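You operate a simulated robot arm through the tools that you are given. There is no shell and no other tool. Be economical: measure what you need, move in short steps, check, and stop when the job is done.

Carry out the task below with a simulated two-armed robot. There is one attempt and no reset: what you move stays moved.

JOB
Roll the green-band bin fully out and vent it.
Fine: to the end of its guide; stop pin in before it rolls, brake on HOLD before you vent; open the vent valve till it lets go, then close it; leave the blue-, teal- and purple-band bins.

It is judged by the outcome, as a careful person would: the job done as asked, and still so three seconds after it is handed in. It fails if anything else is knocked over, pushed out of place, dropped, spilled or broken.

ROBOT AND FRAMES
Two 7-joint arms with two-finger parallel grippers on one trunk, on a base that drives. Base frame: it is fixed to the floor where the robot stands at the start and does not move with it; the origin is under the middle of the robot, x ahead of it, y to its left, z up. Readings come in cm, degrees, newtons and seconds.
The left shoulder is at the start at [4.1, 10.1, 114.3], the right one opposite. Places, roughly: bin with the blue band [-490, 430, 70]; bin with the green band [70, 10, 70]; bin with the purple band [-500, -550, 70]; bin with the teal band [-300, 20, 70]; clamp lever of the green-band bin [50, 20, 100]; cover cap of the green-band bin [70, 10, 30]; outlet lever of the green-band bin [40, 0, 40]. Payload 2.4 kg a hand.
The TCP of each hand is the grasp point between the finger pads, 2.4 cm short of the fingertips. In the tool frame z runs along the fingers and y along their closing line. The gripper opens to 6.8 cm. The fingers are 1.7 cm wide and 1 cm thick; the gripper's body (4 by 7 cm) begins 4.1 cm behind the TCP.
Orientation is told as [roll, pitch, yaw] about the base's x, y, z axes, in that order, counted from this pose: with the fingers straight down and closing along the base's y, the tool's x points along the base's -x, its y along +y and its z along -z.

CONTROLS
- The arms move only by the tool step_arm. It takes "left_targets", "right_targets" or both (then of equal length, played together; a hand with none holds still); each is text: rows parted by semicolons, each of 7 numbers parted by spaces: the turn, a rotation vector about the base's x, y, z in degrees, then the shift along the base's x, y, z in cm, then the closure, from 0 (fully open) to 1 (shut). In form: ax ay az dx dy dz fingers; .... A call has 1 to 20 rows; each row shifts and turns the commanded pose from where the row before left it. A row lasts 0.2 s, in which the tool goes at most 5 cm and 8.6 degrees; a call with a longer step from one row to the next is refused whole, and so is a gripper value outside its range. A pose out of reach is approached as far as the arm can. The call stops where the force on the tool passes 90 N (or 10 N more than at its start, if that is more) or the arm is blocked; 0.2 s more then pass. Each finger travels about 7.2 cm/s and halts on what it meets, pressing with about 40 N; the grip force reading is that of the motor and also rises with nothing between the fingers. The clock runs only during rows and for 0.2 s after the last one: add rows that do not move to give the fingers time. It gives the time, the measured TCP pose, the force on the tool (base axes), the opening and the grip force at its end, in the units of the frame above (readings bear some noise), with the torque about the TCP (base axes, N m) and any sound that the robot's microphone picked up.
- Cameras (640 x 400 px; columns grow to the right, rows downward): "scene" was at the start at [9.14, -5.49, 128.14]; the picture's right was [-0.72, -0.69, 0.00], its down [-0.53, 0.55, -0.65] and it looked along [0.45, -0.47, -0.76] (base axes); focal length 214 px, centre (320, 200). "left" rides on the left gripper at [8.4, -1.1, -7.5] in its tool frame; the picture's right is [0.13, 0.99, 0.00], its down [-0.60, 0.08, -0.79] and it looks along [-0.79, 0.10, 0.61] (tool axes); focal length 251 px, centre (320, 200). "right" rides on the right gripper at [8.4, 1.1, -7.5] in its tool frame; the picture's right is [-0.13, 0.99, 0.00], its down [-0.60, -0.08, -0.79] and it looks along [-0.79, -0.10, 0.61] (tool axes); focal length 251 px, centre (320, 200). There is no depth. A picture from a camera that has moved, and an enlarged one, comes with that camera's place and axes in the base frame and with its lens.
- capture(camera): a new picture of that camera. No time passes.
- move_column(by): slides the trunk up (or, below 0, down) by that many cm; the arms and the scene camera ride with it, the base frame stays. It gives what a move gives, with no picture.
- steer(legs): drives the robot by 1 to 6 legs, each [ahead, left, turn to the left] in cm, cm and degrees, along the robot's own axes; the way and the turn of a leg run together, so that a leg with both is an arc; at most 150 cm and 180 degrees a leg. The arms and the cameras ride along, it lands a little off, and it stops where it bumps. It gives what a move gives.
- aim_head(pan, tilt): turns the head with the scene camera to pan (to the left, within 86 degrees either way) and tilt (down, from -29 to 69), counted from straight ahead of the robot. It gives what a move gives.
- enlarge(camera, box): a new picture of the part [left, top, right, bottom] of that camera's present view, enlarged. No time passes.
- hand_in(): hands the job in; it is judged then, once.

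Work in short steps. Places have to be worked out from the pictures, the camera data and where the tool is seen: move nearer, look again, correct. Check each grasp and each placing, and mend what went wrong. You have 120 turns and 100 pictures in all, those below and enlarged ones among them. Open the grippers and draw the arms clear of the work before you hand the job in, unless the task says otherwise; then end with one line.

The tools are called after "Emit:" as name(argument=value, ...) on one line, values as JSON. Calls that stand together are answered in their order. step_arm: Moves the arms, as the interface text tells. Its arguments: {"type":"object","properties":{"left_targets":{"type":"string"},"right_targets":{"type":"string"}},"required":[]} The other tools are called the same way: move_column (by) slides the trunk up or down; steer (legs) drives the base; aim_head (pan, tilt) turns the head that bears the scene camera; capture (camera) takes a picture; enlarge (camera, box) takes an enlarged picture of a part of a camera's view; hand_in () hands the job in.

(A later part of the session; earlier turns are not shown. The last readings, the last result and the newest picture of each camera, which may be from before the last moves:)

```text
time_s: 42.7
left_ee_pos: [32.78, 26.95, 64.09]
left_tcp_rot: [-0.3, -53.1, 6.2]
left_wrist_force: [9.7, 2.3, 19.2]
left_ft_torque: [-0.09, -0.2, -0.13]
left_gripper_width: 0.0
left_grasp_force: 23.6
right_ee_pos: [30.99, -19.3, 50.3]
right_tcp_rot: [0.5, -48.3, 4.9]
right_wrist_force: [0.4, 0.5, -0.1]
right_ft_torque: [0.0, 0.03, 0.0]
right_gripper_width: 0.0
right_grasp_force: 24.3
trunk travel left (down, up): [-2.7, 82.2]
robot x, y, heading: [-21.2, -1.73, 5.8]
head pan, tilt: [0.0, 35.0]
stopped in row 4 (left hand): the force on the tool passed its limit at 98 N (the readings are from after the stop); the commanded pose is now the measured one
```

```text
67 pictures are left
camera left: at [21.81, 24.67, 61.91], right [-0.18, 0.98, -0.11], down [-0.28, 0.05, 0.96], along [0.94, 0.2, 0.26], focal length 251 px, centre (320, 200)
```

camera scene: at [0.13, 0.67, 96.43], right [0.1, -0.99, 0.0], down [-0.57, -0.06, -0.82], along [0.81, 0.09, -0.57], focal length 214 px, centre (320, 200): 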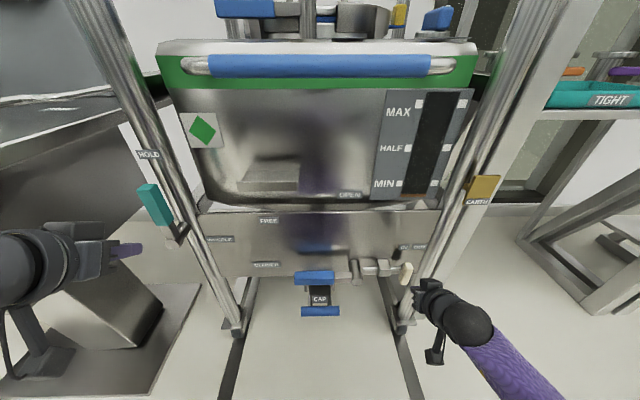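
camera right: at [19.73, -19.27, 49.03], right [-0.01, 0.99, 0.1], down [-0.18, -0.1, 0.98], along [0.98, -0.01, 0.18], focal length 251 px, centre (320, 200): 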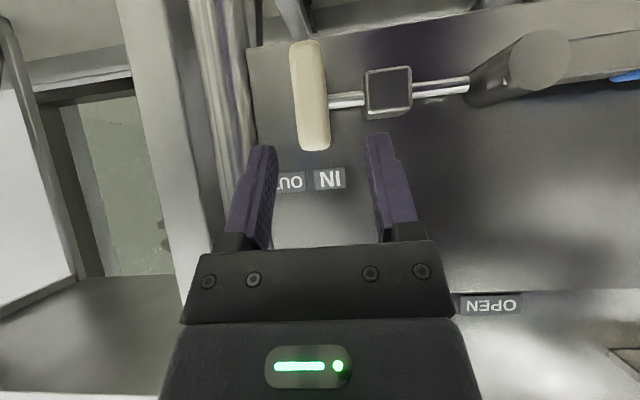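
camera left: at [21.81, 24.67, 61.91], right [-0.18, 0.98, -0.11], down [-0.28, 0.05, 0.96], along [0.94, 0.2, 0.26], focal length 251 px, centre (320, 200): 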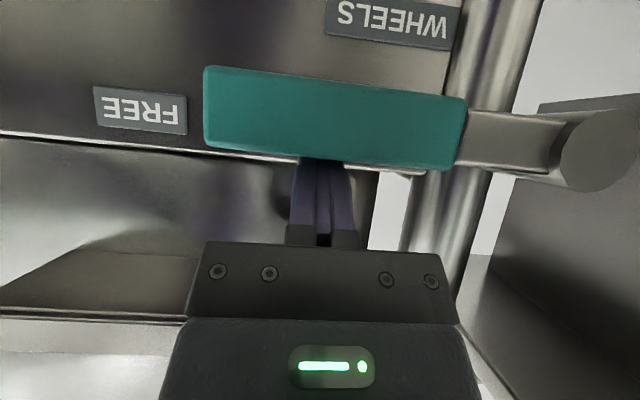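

The brake lever is against its FREE stop. I withdraw both hands up and back, pointing forward and rolled 90° to grip the handle bar (≈ x 37, z 94.5).

Emit:
step_arm(left_targets="0 0 0 -2 0 2 1;0 0 0 -4 0 2 1;0 -8.5 0 -4 -1 3 1;0 -8.5 0 -4 -1 3 1;0 -8.5 0 -2 -1 3 1;0 -8.5 0 0 -1 4 1;0 0 0 0 -1 4 1;0 0 0 0 -1 4 1;0 0 0 0 -1 3 0.8;0 0 0 0 0 2 0.4;0 0 0 0 0 0 0;0 0 0 0 0 0 0", right_targets="0 0 0 -2 0 3 1;0 0 0 -3 0 4 1;0 -8.2 0 -3 1 4 1;0 -8.2 0 -3 1 4 1;0 -8.2 0 -2 1 4 1;0 -8.2 0 0 1 4 1;0 -8.2 0 0 1 4 1;0 0 0 0 2 4 1;0 0 0 0 2 4 0.8;0 0 0 0 1 4 0.4;0 0 0 0 0 4 0;0 0 0 0 0 2 0")

Emit:
step_arm(left_targets="8.1 0.8 0 0 0 0 0;8.1 0.8 0 0 0 0 0;8.1 0.8 0 0 0 0 0;8.1 0.8 0 0 0 0 0;8.1 0.8 0 0 0 0 0;8.1 0.8 0 0 0 0 0;8.1 0.8 0 0 0 0 0;8.1 0.8 0 0 0 0 0;8.1 0.8 0 0 0 0 0;8.1 0.8 0 0 0 0 0;8.1 0.8 0 0 0 0 0", right_targets="-8.1 -0.8 0 0 0 0 0;-8.1 -0.8 0 0 0 0 0;-8.1 -0.8 0 0 0 0 0;-8.1 -0.8 0 0 0 0 0;-8.1 -0.8 0 0 0 0 0;-8.1 -0.8 0 0 0 0 0;-8.1 -0.8 0 0 0 0 0;-8.1 -0.8 0 0 0 0 0;-8.1 -0.8 0 0 0 0 0;-8.1 -0.8 0 0 0 0 0;-8.1 -0.8 0 0 0 0 0")

Emit:
capture(camera="scene")

```text
refused: row 3 steps farther than a row can; nothing moved
```

```text
time_s: 44.1
left_ee_pos: [32.94, 26.23, 65.49]
left_tcp_rot: [62.0, -35.9, -39.7]
left_wrist_force: [-3.3, -2.3, 55.7]
left_ft_torque: [-0.97, 0.12, -0.02]
left_gripper_width: 3.69
left_grasp_force: 0.2
right_ee_pos: [29.72, -22.47, 49.8]
right_tcp_rot: [-5.4, -48.7, 9.4]
right_wrist_force: [0.5, -1.0, -0.5]
right_ft_torque: [0.01, 0.02, -0.01]
right_gripper_width: 6.82
right_grasp_force: 0.0
right hand out of reach, approached as far as the arm can: row 1, 2, 3, 4, 5, 6
trunk travel left (down, up): [-2.7, 82.2]
robot x, y, heading: [-21.33, -2.02, 5.6]
head pan, tilt: [0.0, 35.0]
stopped in row 6 (left hand): the force on the tool passed its limit at 92 N (the readings are from after the stop); the commanded pose is now the measured one
```

```text
66 pictures are left
camera scene: at [-0.22, 0.36, 96.5], right [0.1, -0.99, 0.0], down [-0.57, -0.06, -0.82], along [0.82, 0.08, -0.57], focal length 214 px, centre (320, 200)
```

scene: 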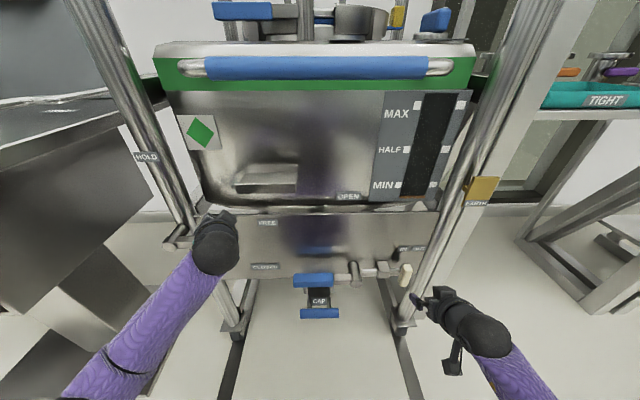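

The first call was refused, so the second ran in the wrong place. I look before backing the left hand out.

Emit:
capture(camera="left")

```text
65 pictures are left
camera left: at [21.9, 26.08, 62.72], right [-0.18, 0.75, 0.63], down [-0.25, -0.66, 0.71], along [0.95, -0.03, 0.3], focal length 251 px, centre (320, 200)
```

left: 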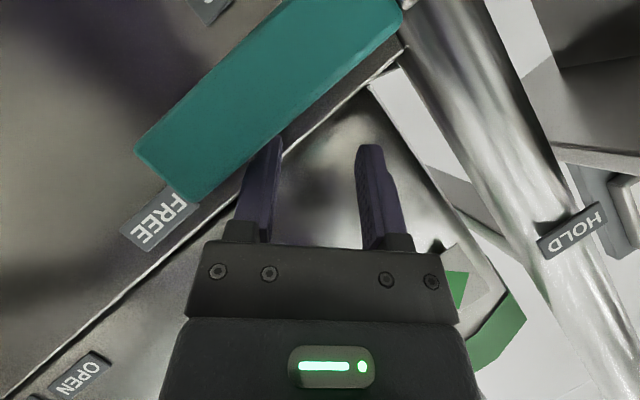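

The hand just rests on top of the lever, still at FREE. I lift off and withdraw both hands.

Emit:
step_arm(left_targets="0 0 0 -0.5 0 2 0.5;0 0 0 -3 0 3 0.5;0 0 0 -3.5 0 3 0;0 0 0 -3.5 0 3 0;0 0 0 -3 0 3 0;0 0 0 -1 0 4 0;0 0 0 0 -1 4 0;0 0 0 0 -1 4 0;0 0 0 0 0 0 0", right_targets="0 0 0 -1 1 3 0;0 0 0 -1.5 0 4 0;0 0 0 -1.5 0 4 0;0 0 0 -1.5 0 4 0;0 0 0 -1.5 0 4 0;0 0 0 0 1 4 0;0 0 0 0 2 4 0;0 0 0 0 2 4 0;0 0 0 0 2 4 0")

Emit:
capture(camera="scene")

```text
time_s: 46.1
left_ee_pos: [18.46, 24.2, 90.54]
left_tcp_rot: [60.5, -34.8, -38.9]
left_wrist_force: [0.6, 0.6, -0.2]
left_ft_torque: [0.02, 0.0, 0.04]
left_gripper_width: 6.83
left_grasp_force: 0.1
right_ee_pos: [22.98, -14.28, 84.57]
right_tcp_rot: [-5.5, -48.3, 9.5]
right_wrist_force: [0.0, 0.1, 0.1]
right_ft_torque: [-0.01, 0.03, 0.0]
right_gripper_width: 6.79
right_grasp_force: 0.1
trunk travel left (down, up): [-2.7, 82.2]
robot x, y, heading: [-21.21, -1.79, 5.7]
head pan, tilt: [0.0, 35.0]
```

```text
64 pictures are left
camera scene: at [0.15, 0.54, 96.43], right [0.1, -0.99, 0.0], down [-0.57, -0.06, -0.82], along [0.81, 0.08, -0.57], focal length 214 px, centre (320, 200)
```

scene: 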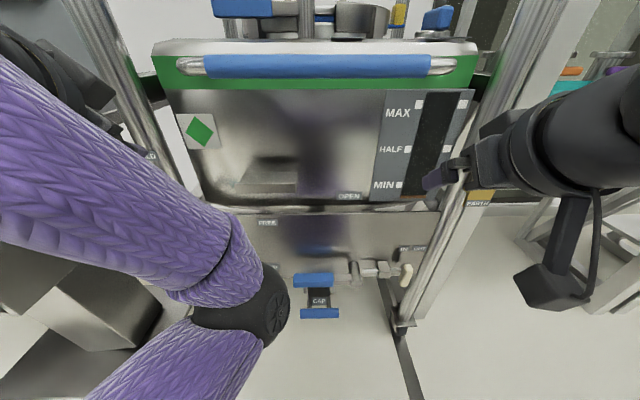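

Now I bring both hands to point forward with closing line vertical.

Emit:
step_arm(left_targets="0.5 -4.8 -5.6 0 0 0 0;0.5 -4.8 -5.6 0 0 0 0;0.5 -4.8 -5.6 0 0 0 0;0.5 -4.8 -5.6 0 0 0 0;0.5 -4.8 -5.6 0 0 0 0;8.1 0.8 0 0 0 0 0;8.1 0.8 0 0 0 0 0;8.1 0.8 0 0 0 0 0;8.1 0.8 0 0 0 0 0;8.1 0.8 0 0 0 0 0;0 0 0 0 0 0 0;0 0 0 0 0 0 0;0 0 0 0 0 0 0;0 0 0 0 0 0 0;0 0 0 0 0 0 0", right_targets="0.8 -8.2 0 -0.5 0.3 1 0;0.8 -8.2 0 -0.5 0.3 1 0;0.8 -8.2 0 -0.5 0.3 1 0;0.8 -8.2 0 -0.5 0.3 1 0;0.8 -8.2 0 -0.5 0.3 1 0;-8.1 -0.8 0 0 0 0.5 0;-8.1 -0.8 0 0 0 0.5 0;-8.1 -0.8 0 0 0 0.5 0;-8.1 -0.8 0 0 0 0.5 0;-8.1 -0.8 0 0 0 0.5 0;-8.1 -0.8 0 0 0 0.5 0;-8.1 -0.8 0 0 0 0.5 0;-8.1 -0.8 0 0 0 0.5 0;-8.1 -0.8 0 0 0 0.5 0;-8.1 -0.8 0 0 0 0.5 0")

Emit:
capture(camera="scene")

Emit:
capture(camera="right")

Emit:
capture(camera="left")

```text
time_s: 49.3
left_ee_pos: [18.98, 27.27, 88.45]
left_tcp_rot: [88.5, -3.5, -85.6]
left_wrist_force: [0.5, 1.3, 0.7]
left_ft_torque: [-0.01, 0.0, -0.02]
left_gripper_width: 6.82
left_grasp_force: 0.0
left hand out of reach, approached as far as the arm can: row 4, 5
right_ee_pos: [23.23, -11.47, 95.73]
right_tcp_rot: [-92.5, -6.2, 95.2]
right_wrist_force: [0.0, -0.1, 0.6]
right_ft_torque: [-0.04, -0.03, 0.01]
right_gripper_width: 6.83
right_grasp_force: 0.0
right hand out of reach, approached as far as the arm can: row 3, 4, 5, 15
trunk travel left (down, up): [-2.7, 82.2]
robot x, y, heading: [-21.4, -1.93, 6.0]
head pan, tilt: [0.0, 35.0]
```

```text
63 pictures are left
camera scene: at [0.16, 0.56, 96.43], right [0.1, -0.99, 0.0], down [-0.57, -0.06, -0.82], along [0.81, 0.08, -0.57], focal length 214 px, centre (320, 200)
```

scene: 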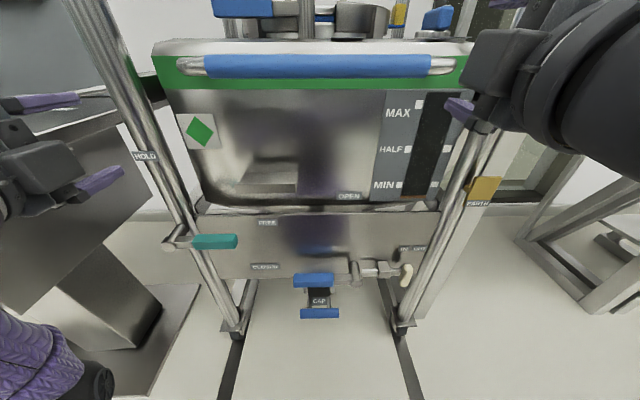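

```text
62 pictures are left
camera right: at [16.53, -20.31, 93.34], right [0.02, 0.24, -0.97], down [-0.85, 0.52, 0.11], along [0.53, 0.82, 0.21], focal length 251 px, centre (320, 200)
```

right: 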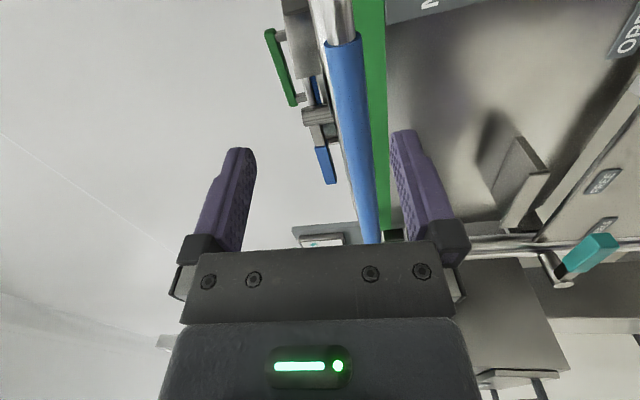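

```text
61 pictures are left
camera left: at [10.8, 35.08, 87.19], right [0.01, 0.19, 0.98], down [-0.74, -0.66, 0.14], along [0.67, -0.73, 0.13], focal length 251 px, centre (320, 200)
```

left: 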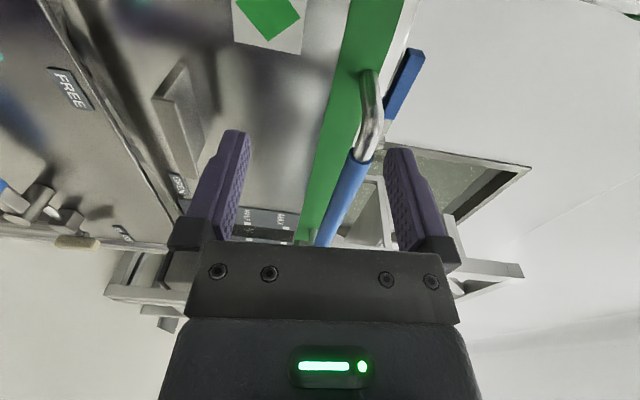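

Brake lever confirmed at FREE. I align both hands with the bar (z ≈ 94.8), y ≈ 14 and -5.

Emit:
step_arm(left_targets="0 0 0 0.5 -2.6 1.3 0;0 0 0 0.5 -2.6 1.3 0;0 0 0 0.5 -2.6 1.3 0;0 0 0 0.5 -2.6 1.3 0;0 0 0 0.5 -2.6 1.1 0;0 0 0 0 0 0 0", right_targets="0 0 0 0 1.3 -0.2 0;0 0 0 0 1.3 -0.2 0;0 0 0 0 1.3 -0.2 0;0 0 0 0 1.3 -0.2 0;0 0 0 0 1.3 -0.1 0;0 0 0 0 0 0 0")

Emit:
steer(legs=[[9, 0, 0]])

Emit:
capture(camera="right")

Emit:
capture(camera="left")

```text
time_s: 50.7
left_ee_pos: [21.45, 14.18, 94.8]
left_tcp_rot: [88.5, -3.4, -85.3]
left_wrist_force: [0.5, -0.4, 0.3]
left_ft_torque: [-0.04, -0.01, -0.02]
left_gripper_width: 6.81
left_grasp_force: 0.1
right_ee_pos: [23.19, -4.93, 94.8]
right_tcp_rot: [-92.6, -6.1, 95.3]
right_wrist_force: [-0.1, -0.3, 0.0]
right_ft_torque: [-0.02, 0.0, 0.0]
right_gripper_width: 6.8
right_grasp_force: 0.1
trunk travel left (down, up): [-2.7, 82.2]
robot x, y, heading: [-21.6, -1.88, 5.6]
head pan, tilt: [0.0, 35.0]
```

```text
time_s: 51.8
left_ee_pos: [30.36, 14.98, 94.76]
left_tcp_rot: [88.5, -3.3, -85.5]
left_wrist_force: [0.9, 0.1, -1.0]
left_ft_torque: [0.02, 0.0, -0.02]
left_gripper_width: 6.79
left_grasp_force: 0.0
right_ee_pos: [32.02, -3.95, 94.86]
right_tcp_rot: [-92.6, -5.9, 95.4]
right_wrist_force: [0.0, 0.0, 0.4]
right_ft_torque: [-0.01, -0.03, 0.03]
right_gripper_width: 6.81
right_grasp_force: 0.0
trunk travel left (down, up): [-2.7, 82.2]
robot x, y, heading: [-12.79, -0.4, 6.1]
head pan, tilt: [0.0, 35.0]
```

```text
60 pictures are left
camera right: at [25.46, -12.9, 92.52], right [0.02, 0.24, -0.97], down [-0.85, 0.52, 0.11], along [0.53, 0.82, 0.21], focal length 251 px, centre (320, 200)
```

right: 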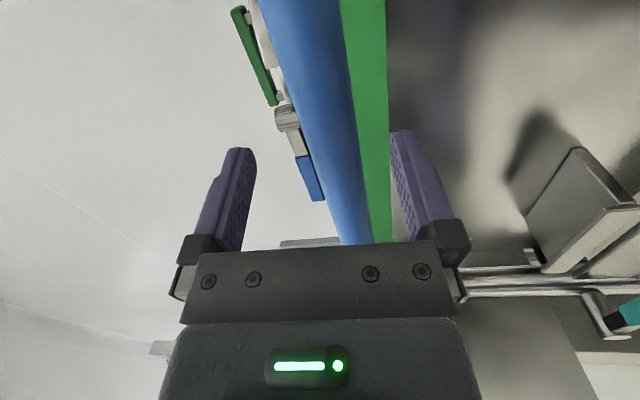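

```text
59 pictures are left
camera left: at [22.18, 22.89, 93.56], right [0.01, 0.19, 0.98], down [-0.74, -0.66, 0.13], along [0.67, -0.73, 0.13], focal length 251 px, centre (320, 200)
```

left: 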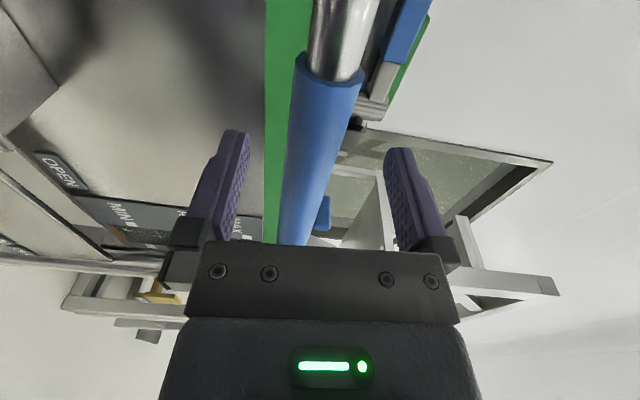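

Both hands straddle the bar well. I drive 5 cm more and grip.

Emit:
steer(legs=[[5, 0, 0]])

Emit:
step_arm(left_targets="0 0 0 0 0 0 1;0 0 0 0 0 0 1;0 0 0 0 0 0 1;0 0 0 0 0 0 1", right_targets="0 0 0 0 0 0 1;0 0 0 0 0 0 1;0 0 0 0 0 0 1;0 0 0 0 0 0 1")

Emit:
capture(camera="right")

Emit:
capture(camera="scene")

```text
time_s: 52.7
left_ee_pos: [35.29, 15.68, 94.82]
left_tcp_rot: [88.5, -3.3, -85.5]
left_wrist_force: [0.2, -0.7, 0.1]
left_ft_torque: [0.03, -0.03, -0.03]
left_gripper_width: 6.81
left_grasp_force: 0.0
right_ee_pos: [37.12, -3.44, 94.82]
right_tcp_rot: [-92.6, -6.0, 95.4]
right_wrist_force: [-0.1, 0.8, 0.4]
right_ft_torque: [-0.04, 0.02, 0.01]
right_gripper_width: 6.8
right_grasp_force: 0.0
trunk travel left (down, up): [-2.7, 82.2]
robot x, y, heading: [-7.4, -0.41, 6.0]
head pan, tilt: [0.0, 35.0]
```

```text
time_s: 53.7
left_ee_pos: [35.58, 15.61, 94.48]
left_tcp_rot: [87.9, -3.2, -85.6]
left_wrist_force: [-19.3, -7.0, -56.3]
left_ft_torque: [0.95, -0.92, 0.22]
left_gripper_width: 2.92
left_grasp_force: 43.9
right_ee_pos: [37.4, -3.44, 94.58]
right_tcp_rot: [-92.2, -5.9, 95.3]
right_wrist_force: [3.6, 1.3, -17.6]
right_ft_torque: [-0.87, -0.45, 0.04]
right_gripper_width: 3.04
right_grasp_force: 44.3
trunk travel left (down, up): [-2.7, 82.2]
robot x, y, heading: [-7.64, -0.48, 5.9]
head pan, tilt: [0.0, 35.0]
```

```text
58 pictures are left
camera right: at [30.72, -12.32, 92.29], right [0.02, 0.23, -0.97], down [-0.85, 0.52, 0.11], along [0.53, 0.82, 0.21], focal length 251 px, centre (320, 200)
```

right: 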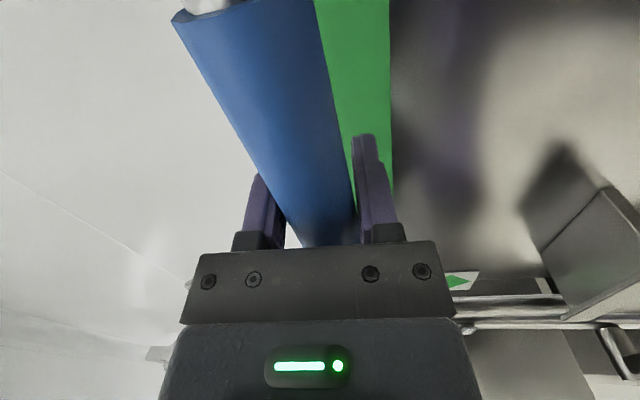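

```text
57 pictures are left
camera scene: at [14.32, 2.02, 96.3], right [0.1, -0.99, 0.0], down [-0.57, -0.06, -0.82], along [0.81, 0.08, -0.58], focal length 214 px, centre (320, 200)
```

scene: 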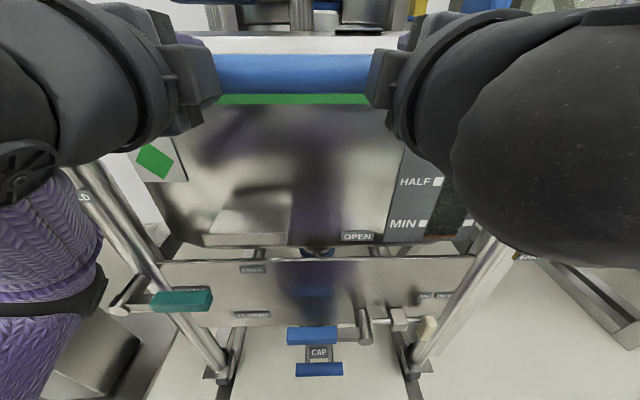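

Both grips hold. I relieve the vertical load and pull back 6 cm to test.

Emit:
step_arm(left_targets="0 0 0 0 0 -0.3 1;0 0 0 0 0 0 1")

Emit:
steer(legs=[[-6, 0, 0]])

Emit:
capture(camera="scene")

```text
time_s: 54.3
left_ee_pos: [35.67, 15.64, 94.36]
left_tcp_rot: [88.5, -3.5, -85.5]
left_wrist_force: [-2.6, -7.8, -25.0]
left_ft_torque: [0.83, -0.26, -0.16]
left_gripper_width: 2.94
left_grasp_force: 43.6
right_ee_pos: [37.24, -3.46, 94.49]
right_tcp_rot: [-92.1, -6.0, 95.3]
right_wrist_force: [-3.9, 9.3, -37.2]
right_ft_torque: [-0.73, -0.57, -1.02]
right_gripper_width: 3.03
right_grasp_force: 43.6
trunk travel left (down, up): [-2.7, 82.2]
robot x, y, heading: [-7.35, -0.35, 6.0]
head pan, tilt: [0.0, 35.0]
```

```text
time_s: 55.6
left_ee_pos: [28.79, 14.77, 94.48]
left_tcp_rot: [87.7, -2.4, -85.9]
left_wrist_force: [20.2, -4.2, -7.3]
left_ft_torque: [0.73, 0.09, 0.87]
left_gripper_width: 2.93
left_grasp_force: 43.3
right_ee_pos: [30.31, -4.32, 94.64]
right_tcp_rot: [-91.8, -5.3, 94.9]
right_wrist_force: [31.5, 5.7, -3.4]
right_ft_torque: [-0.75, -0.09, 0.28]
right_gripper_width: 3.01
right_grasp_force: 43.9
trunk travel left (down, up): [-2.7, 82.2]
robot x, y, heading: [-13.41, -0.54, 5.5]
head pan, tilt: [0.0, 35.0]
stopped in leg 1: the force on the tool passed its limit at 112 N (the readings are from after the stop); the commanded pose is now the measured one
```

```text
56 pictures are left
camera scene: at [8.98, 1.49, 96.34], right [0.1, -1.0, 0.0], down [-0.58, -0.06, -0.81], along [0.81, 0.08, -0.58], focal length 214 px, centre (320, 200)
```

scene: 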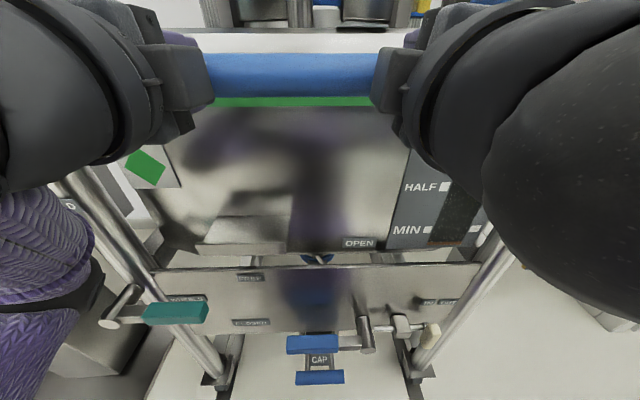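

It rolled ~6.5 cm and stopped on a force spike. I check the EARTH piece at the right post before going on.

Emit:
aim_head(pan=-40, tilt=50)

Emit:
capture(camera="scene")

```text
time_s: 56.7
left_ee_pos: [27.98, 14.71, 94.3]
left_tcp_rot: [88.1, -2.6, -85.8]
left_wrist_force: [-2.9, 3.5, -48.7]
left_ft_torque: [0.94, -1.08, -0.45]
left_gripper_width: 2.94
left_grasp_force: 42.6
right_ee_pos: [29.65, -4.42, 94.59]
right_tcp_rot: [-91.9, -5.3, 95.1]
right_wrist_force: [-9.2, -15.3, -34.3]
right_ft_torque: [-1.03, -0.86, -0.33]
right_gripper_width: 3.01
right_grasp_force: 44.0
trunk travel left (down, up): [-2.7, 82.2]
robot x, y, heading: [-13.61, -0.99, 5.4]
head pan, tilt: [-40.0, 50.0]
```

```text
55 pictures are left
camera scene: at [5.7, -3.85, 94.16], right [-0.56, -0.83, 0.0], down [-0.63, 0.43, -0.64], along [0.53, -0.36, -0.77], focal length 214 px, centre (320, 200)
```

scene: 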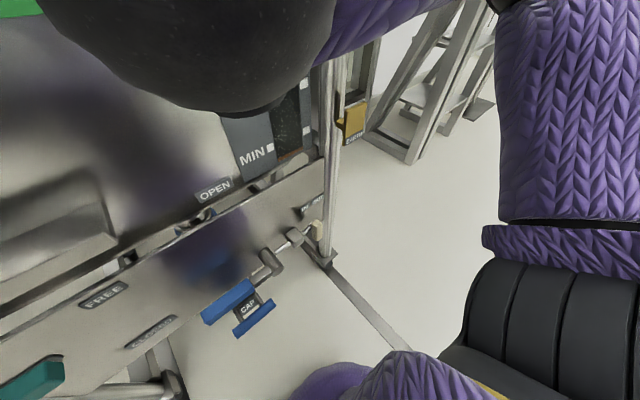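

Emit:
enlarge(camera="scene", box=[260, 40, 440, 270])

```text
1.74 times, centred on (350, 155) of scene
camera zoom: at [5.7, -3.85, 94.16], right [-0.56, -0.83, 0.0], down [-0.63, 0.43, -0.64], along [0.53, -0.36, -0.77], focal length 373 px, centre (268, 278)
```

zoom: 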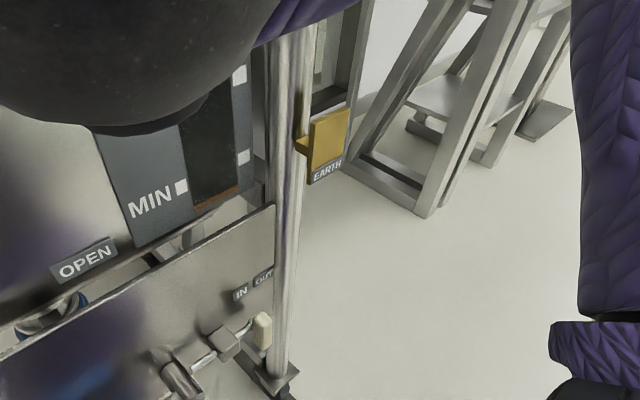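

The EARTH plate is just fixed to the post; no tether. I keep pulling.

Emit:
steer(legs=[[-12, 0, 0]])

```text
time_s: 57.9
left_ee_pos: [12.75, 10.49, 96.54]
left_tcp_rot: [94.9, 1.1, -95.8]
left_wrist_force: [-6.1, 9.2, -105.0]
left_ft_torque: [0.48, -1.24, -1.59]
left_gripper_width: 6.84
left_grasp_force: 44.9
right_ee_pos: [15.44, -7.02, 94.6]
right_tcp_rot: [-92.3, -3.7, 91.6]
right_wrist_force: [18.1, -9.9, -32.3]
right_ft_torque: [-0.79, -0.88, -1.12]
right_gripper_width: 2.94
right_grasp_force: 43.8
trunk travel left (down, up): [-2.7, 82.2]
robot x, y, heading: [-23.75, -1.46, 5.5]
head pan, tilt: [-40.0, 50.0]
stopped in leg 1: the force on the tool passed its limit at 95 N (the readings are from after the stop); the commanded pose is now the measured one
```

The bin coasts (inertia), and the left grip got forced open. I look.

Emit:
aim_head(pan=0, tilt=35)

Emit:
capture(camera="scene")

Emit:
capture(camera="left")

```text
time_s: 58.9
left_ee_pos: [13.13, 10.61, 96.4]
left_tcp_rot: [94.7, 1.0, -95.6]
left_wrist_force: [42.8, -16.2, -87.1]
left_ft_torque: [-0.71, -2.75, 0.52]
left_gripper_width: 6.55
left_grasp_force: 45.1
right_ee_pos: [15.38, -6.63, 94.56]
right_tcp_rot: [-92.6, -3.5, 92.3]
right_wrist_force: [-34.3, 9.8, -42.2]
right_ft_torque: [-0.79, -0.55, 0.2]
right_gripper_width: 2.94
right_grasp_force: 43.3
trunk travel left (down, up): [-2.7, 82.2]
robot x, y, heading: [-23.74, -1.32, 5.2]
head pan, tilt: [0.0, 35.0]
```

```text
53 pictures are left
camera scene: at [-1.82, -1.72, 95.93], right [-0.19, -0.98, 0.0], down [-0.6, 0.11, -0.79], along [0.78, -0.15, -0.61], focal length 214 px, centre (320, 200)
```

scene: 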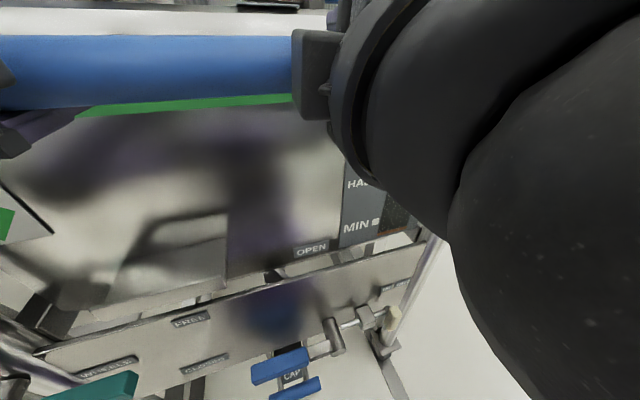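

```text
52 pictures are left
camera left: at [6.57, 19.8, 95.04], right [-0.07, 0.12, 0.99], down [-0.85, -0.52, 0.0], along [0.52, -0.84, 0.14], focal length 251 px, centre (320, 200)
```

left: 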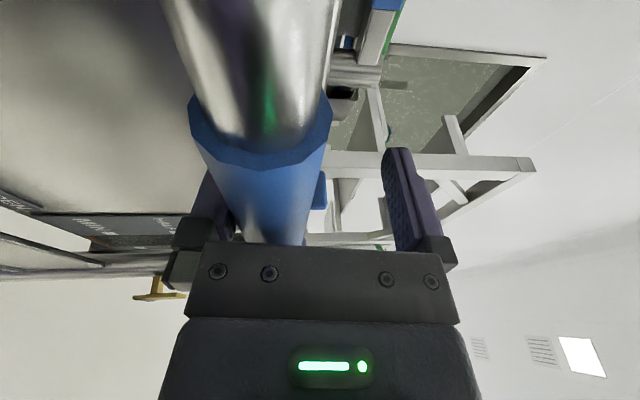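

The left hand is jammed against the bar. I open it and back it off; the right hand alone will pull in short gentle legs.

Emit:
step_arm(left_targets="0 0 0 -1 0 -1 0;0 0 0 -2 0 -1 0;0 0 0 -3 0 0 0;0 0 0 -3 0 0 0;0 0 0 0 0 0 0")

Emit:
capture(camera="scene")

```text
time_s: 60.1
left_ee_pos: [13.11, 10.72, 96.71]
left_tcp_rot: [95.0, 0.9, -95.6]
left_wrist_force: [32.7, -21.4, -69.0]
left_ft_torque: [-0.73, -2.03, 0.4]
left_gripper_width: 6.82
left_grasp_force: 0.2
left hand out of reach, approached as far as the arm can: row 1, 2, 3, 4
right_ee_pos: [15.47, -6.78, 94.63]
right_tcp_rot: [-92.4, -3.7, 92.4]
right_wrist_force: [-21.7, 20.3, -43.3]
right_ft_torque: [-0.71, -0.64, 0.2]
right_gripper_width: 2.96
right_grasp_force: 44.3
trunk travel left (down, up): [-2.7, 82.2]
robot x, y, heading: [-23.48, -1.26, 5.4]
head pan, tilt: [0.0, 35.0]
```

```text
51 pictures are left
camera scene: at [-1.8, -1.53, 96.07], right [-0.17, -0.99, 0.0], down [-0.59, 0.1, -0.8], along [0.79, -0.14, -0.6], focal length 214 px, centre (320, 200)
```

scene: 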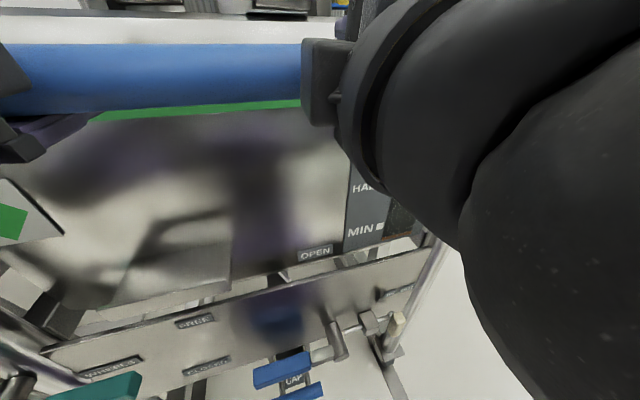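

The left arm is folded to its limit. I release the right too and back the base straight off the bar.

Emit:
step_arm(right_targets="0 0 0 0 0 0 0;0 0 0 0 0 0 0;0 0 0 0 0 0 0")

Emit:
steer(legs=[[-12, 0, 0]])

Emit:
capture(camera="scene")

```text
time_s: 60.4
left_ee_pos: [12.98, 10.55, 96.64]
left_tcp_rot: [94.6, 1.3, -95.9]
left_wrist_force: [7.5, 5.3, -63.6]
left_ft_torque: [0.15, -1.04, -1.03]
left_gripper_width: 6.85
left_grasp_force: 0.3
right_ee_pos: [15.43, -6.89, 94.96]
right_tcp_rot: [-93.0, -4.2, 91.4]
right_wrist_force: [-0.3, -0.3, 0.4]
right_ft_torque: [0.02, 0.0, -0.01]
right_gripper_width: 6.77
right_grasp_force: 0.2
trunk travel left (down, up): [-2.7, 82.2]
robot x, y, heading: [-23.49, -1.19, 5.1]
head pan, tilt: [0.0, 35.0]
stopped in row 1 (left hand): the force on the tool passed its limit at 92 N (the readings are from after the stop); the commanded pose is now the measured one
```

```text
time_s: 61.5
left_ee_pos: [4.85, 9.26, 97.38]
left_tcp_rot: [96.1, 1.2, -97.7]
left_wrist_force: [0.3, -0.4, 0.7]
left_ft_torque: [-0.02, 0.05, 0.01]
left_gripper_width: 6.77
left_grasp_force: 0.1
right_ee_pos: [7.63, -8.44, 94.43]
right_tcp_rot: [-91.7, -3.7, 89.5]
right_wrist_force: [0.0, 0.1, -0.7]
right_ft_torque: [0.02, 0.02, -0.01]
right_gripper_width: 6.8
right_grasp_force: 0.1
trunk travel left (down, up): [-2.7, 82.2]
robot x, y, heading: [-31.08, -1.42, 4.4]
head pan, tilt: [0.0, 35.0]
stopped in leg 1: the force on the tool passed its limit at 109 N (the readings are from after the stop); the commanded pose is now the measured one
```

```text
50 pictures are left
camera scene: at [-9.69, -1.66, 96.41], right [-0.12, -0.99, 0.0], down [-0.57, 0.07, -0.82], along [0.81, -0.1, -0.58], focal length 214 px, centre (320, 200)
```

scene: 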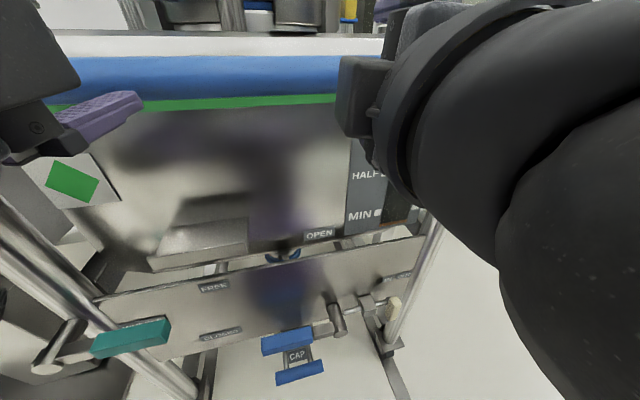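

Free now. Back off a little more and re-measure the bar.

Emit:
steer(legs=[[-10, 0, 0]])

Emit:
capture(camera="scene")

Emit:
capture(camera="right")

```text
time_s: 62.7
left_ee_pos: [-5.09, 8.44, 97.22]
left_tcp_rot: [96.0, 1.2, -97.7]
left_wrist_force: [-0.7, 0.0, 0.1]
left_ft_torque: [-0.01, -0.04, -0.04]
left_gripper_width: 6.78
left_grasp_force: 0.0
right_ee_pos: [-2.27, -9.19, 94.31]
right_tcp_rot: [-91.7, -3.6, 89.5]
right_wrist_force: [-0.4, 0.7, 0.4]
right_ft_torque: [-0.02, 0.0, 0.0]
right_gripper_width: 6.8
right_grasp_force: 0.1
trunk travel left (down, up): [-2.7, 82.2]
robot x, y, heading: [-41.23, -2.7, 4.4]
head pan, tilt: [0.0, 35.0]
```

```text
49 pictures are left
camera scene: at [-19.68, -2.42, 96.37], right [-0.12, -0.99, 0.0], down [-0.58, 0.07, -0.82], along [0.81, -0.09, -0.58], focal length 214 px, centre (320, 200)
```

scene: 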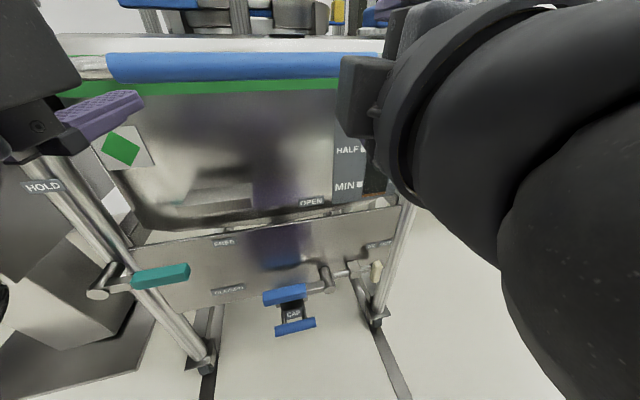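

```text
48 pictures are left
camera right: at [-9.86, -17.4, 92.5], right [0.03, 0.19, -0.98], down [-0.79, 0.61, 0.09], along [0.61, 0.77, 0.17], focal length 251 px, centre (320, 200)
```

right: 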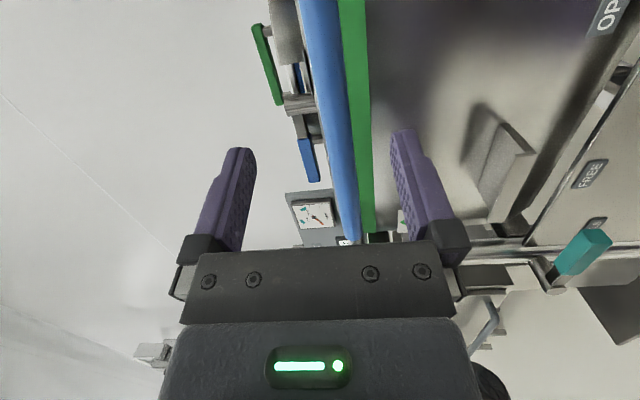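

The bar is now near x ≈ 12. I straighten both hands, extend them about 8 cm, and set z to 94.6.

Emit:
step_arm(left_targets="0 3.7 6 2 0.1 -0.5 0;0 3.7 6 2 0.1 -0.5 0;0 0 0 2 0.1 -0.5 0;0 0 0 2 0.1 -0.5 0;0 0 0 1.3 0.1 -0.6 0;0 0 0 0 0 0 0", right_targets="0 0 3 2 0.4 0.1 0;0 0 3 2 0.4 0.1 0;0 0 0 2 0.4 0.1 0;0 0 0 2 0.4 0 0;0 0 0 0 0.4 0 0;0 0 0 0 0 0 0")

Emit:
steer(legs=[[0, 0, 1.5]])

Emit:
capture(camera="right")

Emit:
capture(camera="left")

```text
time_s: 64.1
left_ee_pos: [4.16, 9.08, 94.69]
left_tcp_rot: [88.6, 1.0, -85.8]
left_wrist_force: [0.4, -0.2, -0.1]
left_ft_torque: [-0.02, -0.01, 0.02]
left_gripper_width: 6.79
left_grasp_force: 0.1
right_ee_pos: [5.7, -7.02, 94.6]
right_tcp_rot: [-91.8, -3.5, 95.5]
right_wrist_force: [0.6, -1.3, -0.1]
right_ft_torque: [0.02, -0.01, -0.01]
right_gripper_width: 6.78
right_grasp_force: 0.1
trunk travel left (down, up): [-2.7, 82.2]
robot x, y, heading: [-41.27, -2.35, 4.3]
head pan, tilt: [0.0, 35.0]
```

```text
time_s: 64.8
left_ee_pos: [3.89, 10.23, 94.66]
left_tcp_rot: [88.6, 1.0, -84.4]
left_wrist_force: [0.2, 0.3, -0.5]
left_ft_torque: [0.0, -0.01, 0.02]
left_gripper_width: 6.81
left_grasp_force: 0.1
right_ee_pos: [5.84, -5.88, 94.77]
right_tcp_rot: [-91.8, -3.5, 97.1]
right_wrist_force: [0.0, -0.1, -0.7]
right_ft_torque: [-0.02, -0.03, 0.01]
right_gripper_width: 6.79
right_grasp_force: 0.1
trunk travel left (down, up): [-2.7, 82.2]
robot x, y, heading: [-41.39, -2.26, 5.8]
head pan, tilt: [0.0, 35.0]
```

```text
47 pictures are left
camera right: at [-0.59, -15.06, 92.81], right [0.01, 0.19, -0.98], down [-0.86, 0.5, 0.09], along [0.5, 0.85, 0.17], focal length 251 px, centre (320, 200)
```

right: 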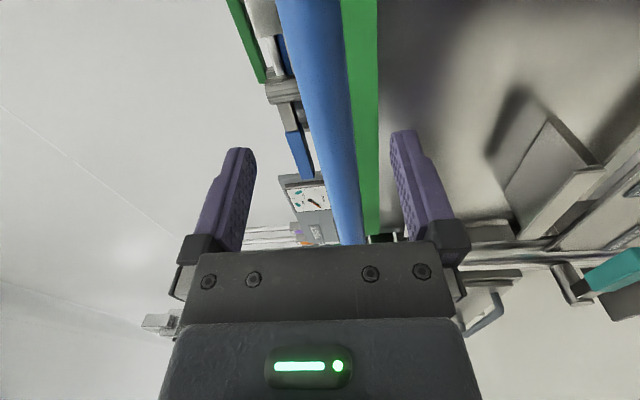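

```text
46 pictures are left
camera left: at [-4.52, 17.92, 94.07], right [0.01, 0.11, 0.99], down [-0.73, -0.68, 0.09], along [0.69, -0.72, 0.07], focal length 251 px, centre (320, 200)
```

left: 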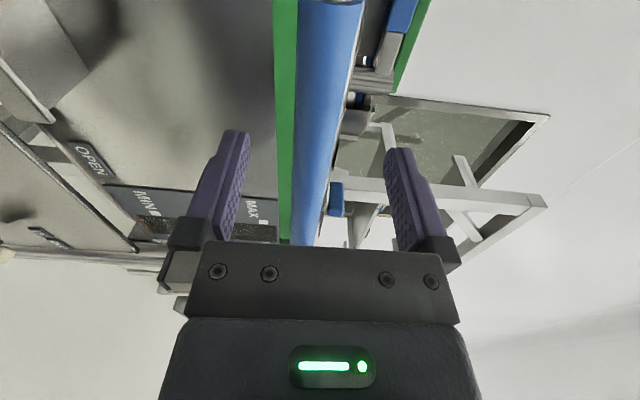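

Well centred, bar ≈ 7 cm ahead. I drive 7 cm and grip both.

Emit:
steer(legs=[[6.5, 0, 0]])

Emit:
step_arm(left_targets="0 0 0 0 0 0 1;0 0 0 0 0 0 1;0 0 0 0 0 0 1;0 0 0 0 0 0 1", right_targets="0 0 0 0 0 0 1;0 0 0 0 0 0 1;0 0 0 0 0 0 1;0 0 0 0 0 0 1")

Emit:
capture(camera="right")

```text
time_s: 65.8
left_ee_pos: [10.31, 11.01, 94.75]
left_tcp_rot: [88.5, 1.1, -84.2]
left_wrist_force: [0.6, 0.5, 0.2]
left_ft_torque: [-0.01, 0.02, -0.02]
left_gripper_width: 6.81
left_grasp_force: 0.1
right_ee_pos: [12.26, -5.0, 94.78]
right_tcp_rot: [-91.8, -3.7, 97.1]
right_wrist_force: [-0.7, 0.4, -0.1]
right_ft_torque: [-0.01, -0.02, 0.0]
right_gripper_width: 6.84
right_grasp_force: 0.1
trunk travel left (down, up): [-2.7, 82.2]
robot x, y, heading: [-34.38, -1.86, 6.1]
head pan, tilt: [0.0, 35.0]
```

```text
time_s: 66.8
left_ee_pos: [10.41, 10.92, 94.5]
left_tcp_rot: [88.3, 1.0, -84.3]
left_wrist_force: [-7.7, -1.2, -30.3]
left_ft_torque: [-0.58, -0.07, 0.27]
left_gripper_width: 2.86
left_grasp_force: 42.7
right_ee_pos: [12.42, -5.15, 94.59]
right_tcp_rot: [-91.6, -3.4, 97.1]
right_wrist_force: [-4.9, -1.7, -13.6]
right_ft_torque: [-0.79, -0.07, 0.17]
right_gripper_width: 2.95
right_grasp_force: 43.3
trunk travel left (down, up): [-2.7, 82.2]
robot x, y, heading: [-34.83, -1.85, 6.0]
head pan, tilt: [0.0, 35.0]
```

```text
45 pictures are left
camera right: at [6.03, -14.34, 92.67], right [0.0, 0.19, -0.98], down [-0.86, 0.5, 0.09], along [0.51, 0.85, 0.17], focal length 251 px, centre (320, 200)
```

right: 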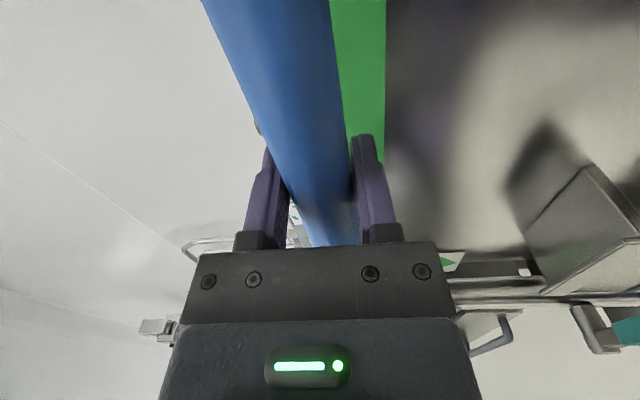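

Both hold. Now short gentle legs of 3 cm each.

Emit:
steer(legs=[[-3, 0, 0], [-3, 0, 0], [-3, 0, 0], [-3, 0, 0]])

```text
time_s: 69.0
left_ee_pos: [-1.19, 9.49, 94.54]
left_tcp_rot: [88.2, 1.1, -84.3]
left_wrist_force: [7.9, -14.0, -34.8]
left_ft_torque: [-0.54, -0.29, 0.45]
left_gripper_width: 2.88
left_grasp_force: 43.2
right_ee_pos: [0.77, -6.45, 94.51]
right_tcp_rot: [-91.6, -3.8, 97.1]
right_wrist_force: [11.4, -3.4, -2.5]
right_ft_torque: [-1.25, -0.32, -0.1]
right_gripper_width: 2.96
right_grasp_force: 44.4
trunk travel left (down, up): [-2.7, 82.2]
robot x, y, heading: [-46.64, -3.1, 6.2]
head pan, tilt: [0.0, 35.0]
```

That runs smoothly. I continue.

Emit:
steer(legs=[[-3.5, 0, 0], [-3.5, 0, 0], [-3.5, 0, 0], [-3.5, 0, 0], [-3.5, 0, 0], [-3.5, 0, 0]])

```text
time_s: 72.1
left_ee_pos: [-22.17, 7.14, 94.47]
left_tcp_rot: [88.2, 1.2, -84.3]
left_wrist_force: [11.1, -23.2, -24.4]
left_ft_torque: [-0.58, -0.33, 0.82]
left_gripper_width: 2.84
left_grasp_force: 43.1
right_ee_pos: [-20.16, -8.86, 94.62]
right_tcp_rot: [-91.7, -3.6, 97.4]
right_wrist_force: [8.4, 2.8, -14.5]
right_ft_torque: [-1.26, -0.38, 0.29]
right_gripper_width: 2.97
right_grasp_force: 43.4
trunk travel left (down, up): [-2.7, 82.2]
robot x, y, heading: [-68.08, -5.64, 6.3]
head pan, tilt: [0.0, 35.0]
```

Emit:
steer(legs=[[-3, 0, 0], [-3, 0, 0], [-3, 0, 0], [-2, 0, 0]])

Emit:
capture(camera="scene")

```text
time_s: 74.2
left_ee_pos: [-33.31, 5.83, 94.47]
left_tcp_rot: [88.1, 1.3, -84.4]
left_wrist_force: [1.8, -16.7, -27.0]
left_ft_torque: [-0.58, -0.26, 0.17]
left_gripper_width: 2.88
left_grasp_force: 43.6
right_ee_pos: [-31.27, -10.11, 94.53]
right_tcp_rot: [-91.7, -3.6, 97.2]
right_wrist_force: [-2.0, -6.0, -24.3]
right_ft_torque: [-1.08, -0.26, -0.35]
right_gripper_width: 2.95
right_grasp_force: 43.4
trunk travel left (down, up): [-2.7, 82.2]
robot x, y, heading: [-78.89, -6.51, 6.2]
head pan, tilt: [0.0, 35.0]
```

```text
44 pictures are left
camera scene: at [-56.85, -4.46, 96.34], right [0.11, -0.99, 0.0], down [-0.57, -0.06, -0.82], along [0.81, 0.09, -0.58], focal length 214 px, centre (320, 200)
```

scene: 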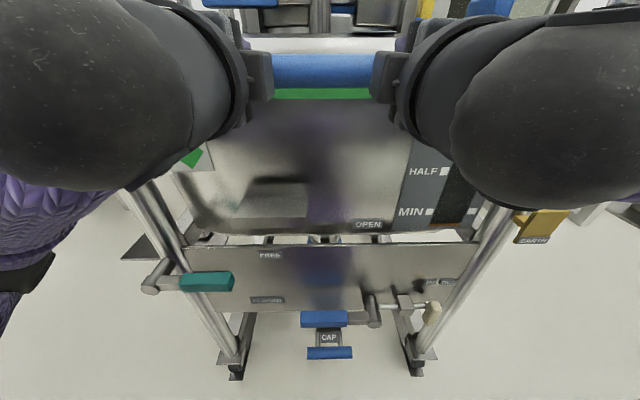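

The rails no longer show ahead of the feet; nearly at the end. I creep on to find the stop.

Emit:
steer(legs=[[-1.5, 0, 0], [-1.5, 0, 0]])

Emit:
capture(camera="scene")

```text
time_s: 75.4
left_ee_pos: [-35.09, 5.55, 94.57]
left_tcp_rot: [88.1, 0.9, -84.8]
left_wrist_force: [18.3, -6.6, 0.9]
left_ft_torque: [-0.61, 0.08, 0.28]
left_gripper_width: 2.9
left_grasp_force: 43.2
right_ee_pos: [-33.09, -10.3, 94.52]
right_tcp_rot: [-91.6, -3.5, 96.9]
right_wrist_force: [19.5, 4.1, 1.5]
right_ft_torque: [-0.8, 0.07, 0.6]
right_gripper_width: 2.98
right_grasp_force: 43.4
trunk travel left (down, up): [-2.7, 82.2]
robot x, y, heading: [-80.73, -6.74, 6.1]
head pan, tilt: [0.0, 35.0]
stopped in leg 2: the robot was blocked; the commanded pose is now the measured one
```

```text
43 pictures are left
camera scene: at [-58.67, -4.52, 96.34], right [0.1, -0.99, 0.0], down [-0.57, -0.06, -0.82], along [0.81, 0.09, -0.58], focal length 214 px, centre (320, 200)
```

scene: 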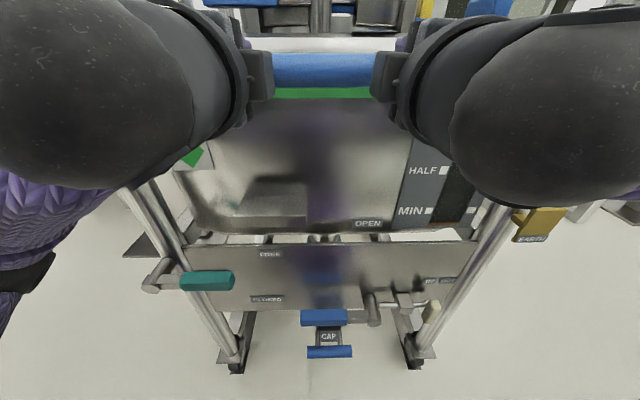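

Blocked – either the robot's back or the bin's end stop. I pull a little with the arms alone to tell.

Emit:
step_arm(left_targets="0 0 0 -0.5 -0.05 0 1;0 0 0 -0.5 -0.05 0 1;0 0 0 -0.5 -0.05 0 1;0 0 0 -0.5 -0.05 0 1;0 0 0 0 0 0 1", right_targets="0 0 0 -0.5 -0.05 0 1;0 0 0 -0.5 -0.05 0 1;0 0 0 -0.5 -0.05 0 1;0 0 0 -0.5 -0.05 0 1;0 0 0 0 0 0 1")

```text
time_s: 76.6
left_ee_pos: [-36.36, 5.74, 94.58]
left_tcp_rot: [88.7, 0.9, -84.7]
left_wrist_force: [40.6, 1.5, 42.7]
left_ft_torque: [-0.73, -0.15, 0.06]
left_gripper_width: 2.88
left_grasp_force: 42.9
right_ee_pos: [-34.51, -10.63, 94.45]
right_tcp_rot: [-91.6, -3.2, 96.5]
right_wrist_force: [36.4, 8.7, 14.1]
right_ft_torque: [-0.82, -0.17, 0.01]
right_gripper_width: 2.99
right_grasp_force: 43.3
trunk travel left (down, up): [-2.7, 82.2]
robot x, y, heading: [-80.5, -6.92, 5.9]
head pan, tilt: [0.0, 35.0]
```

Emit:
step_arm(left_targets="0 0 0 -0.5 -0.05 0 1;0 0 0 -0.5 -0.05 0 1;0 0 0 0 0 0 1;0 0 0 0 0 0 1", right_targets="0 0 0 -0.5 -0.05 0 1;0 0 0 -0.5 -0.05 0 1;0 0 0 0 0 0 1;0 0 0 0 0 0 1")

Emit:
capture(camera="scene")

Emit:
capture(camera="right")

```text
time_s: 77.0
left_ee_pos: [-40.9, 4.98, 95.68]
left_tcp_rot: [91.2, -0.2, -86.8]
left_wrist_force: [3.4, -0.7, -0.3]
left_ft_torque: [0.0, -0.03, 0.02]
left_gripper_width: 0.0
left_grasp_force: 23.5
right_ee_pos: [-40.9, -11.61, 96.08]
right_tcp_rot: [-96.0, -2.5, 97.4]
right_wrist_force: [1.1, 1.8, 0.6]
right_ft_torque: [-0.01, -0.01, -0.08]
right_gripper_width: 0.01
right_grasp_force: 23.1
trunk travel left (down, up): [-2.7, 82.2]
robot x, y, heading: [-80.3, -7.39, 6.5]
head pan, tilt: [0.0, 35.0]
stopped in row 1 (left hand): the arm was blocked; the commanded pose is now the measured one
```

```text
42 pictures are left
camera scene: at [-57.25, -4.42, 95.97], right [0.13, -0.99, 0.0], down [-0.58, -0.08, -0.81], along [0.8, 0.1, -0.59], focal length 214 px, centre (320, 200)
```

scene: 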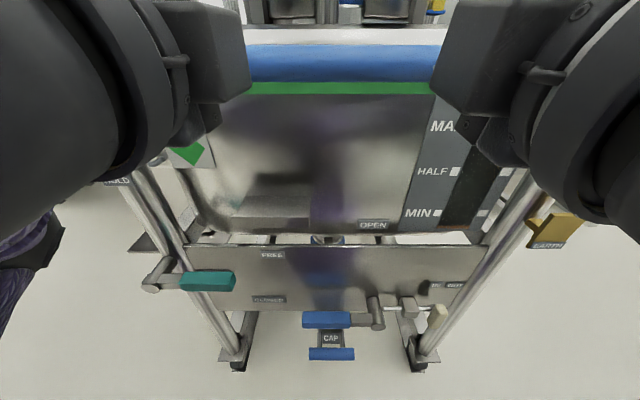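

```text
41 pictures are left
camera right: at [-47.13, -20.83, 93.84], right [0.08, 0.18, -0.98], down [-0.87, 0.5, 0.02], along [0.49, 0.85, 0.2], focal length 251 px, centre (320, 200)
```

right: 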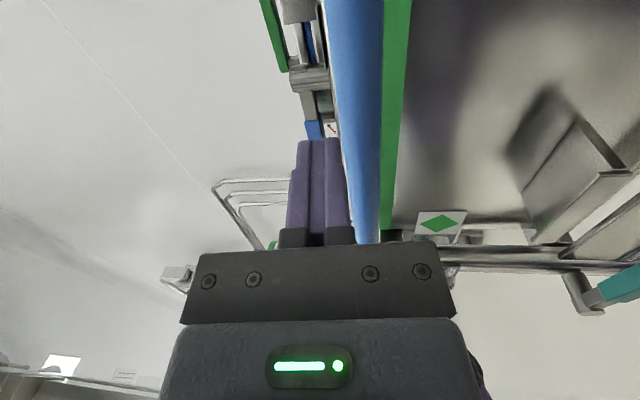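

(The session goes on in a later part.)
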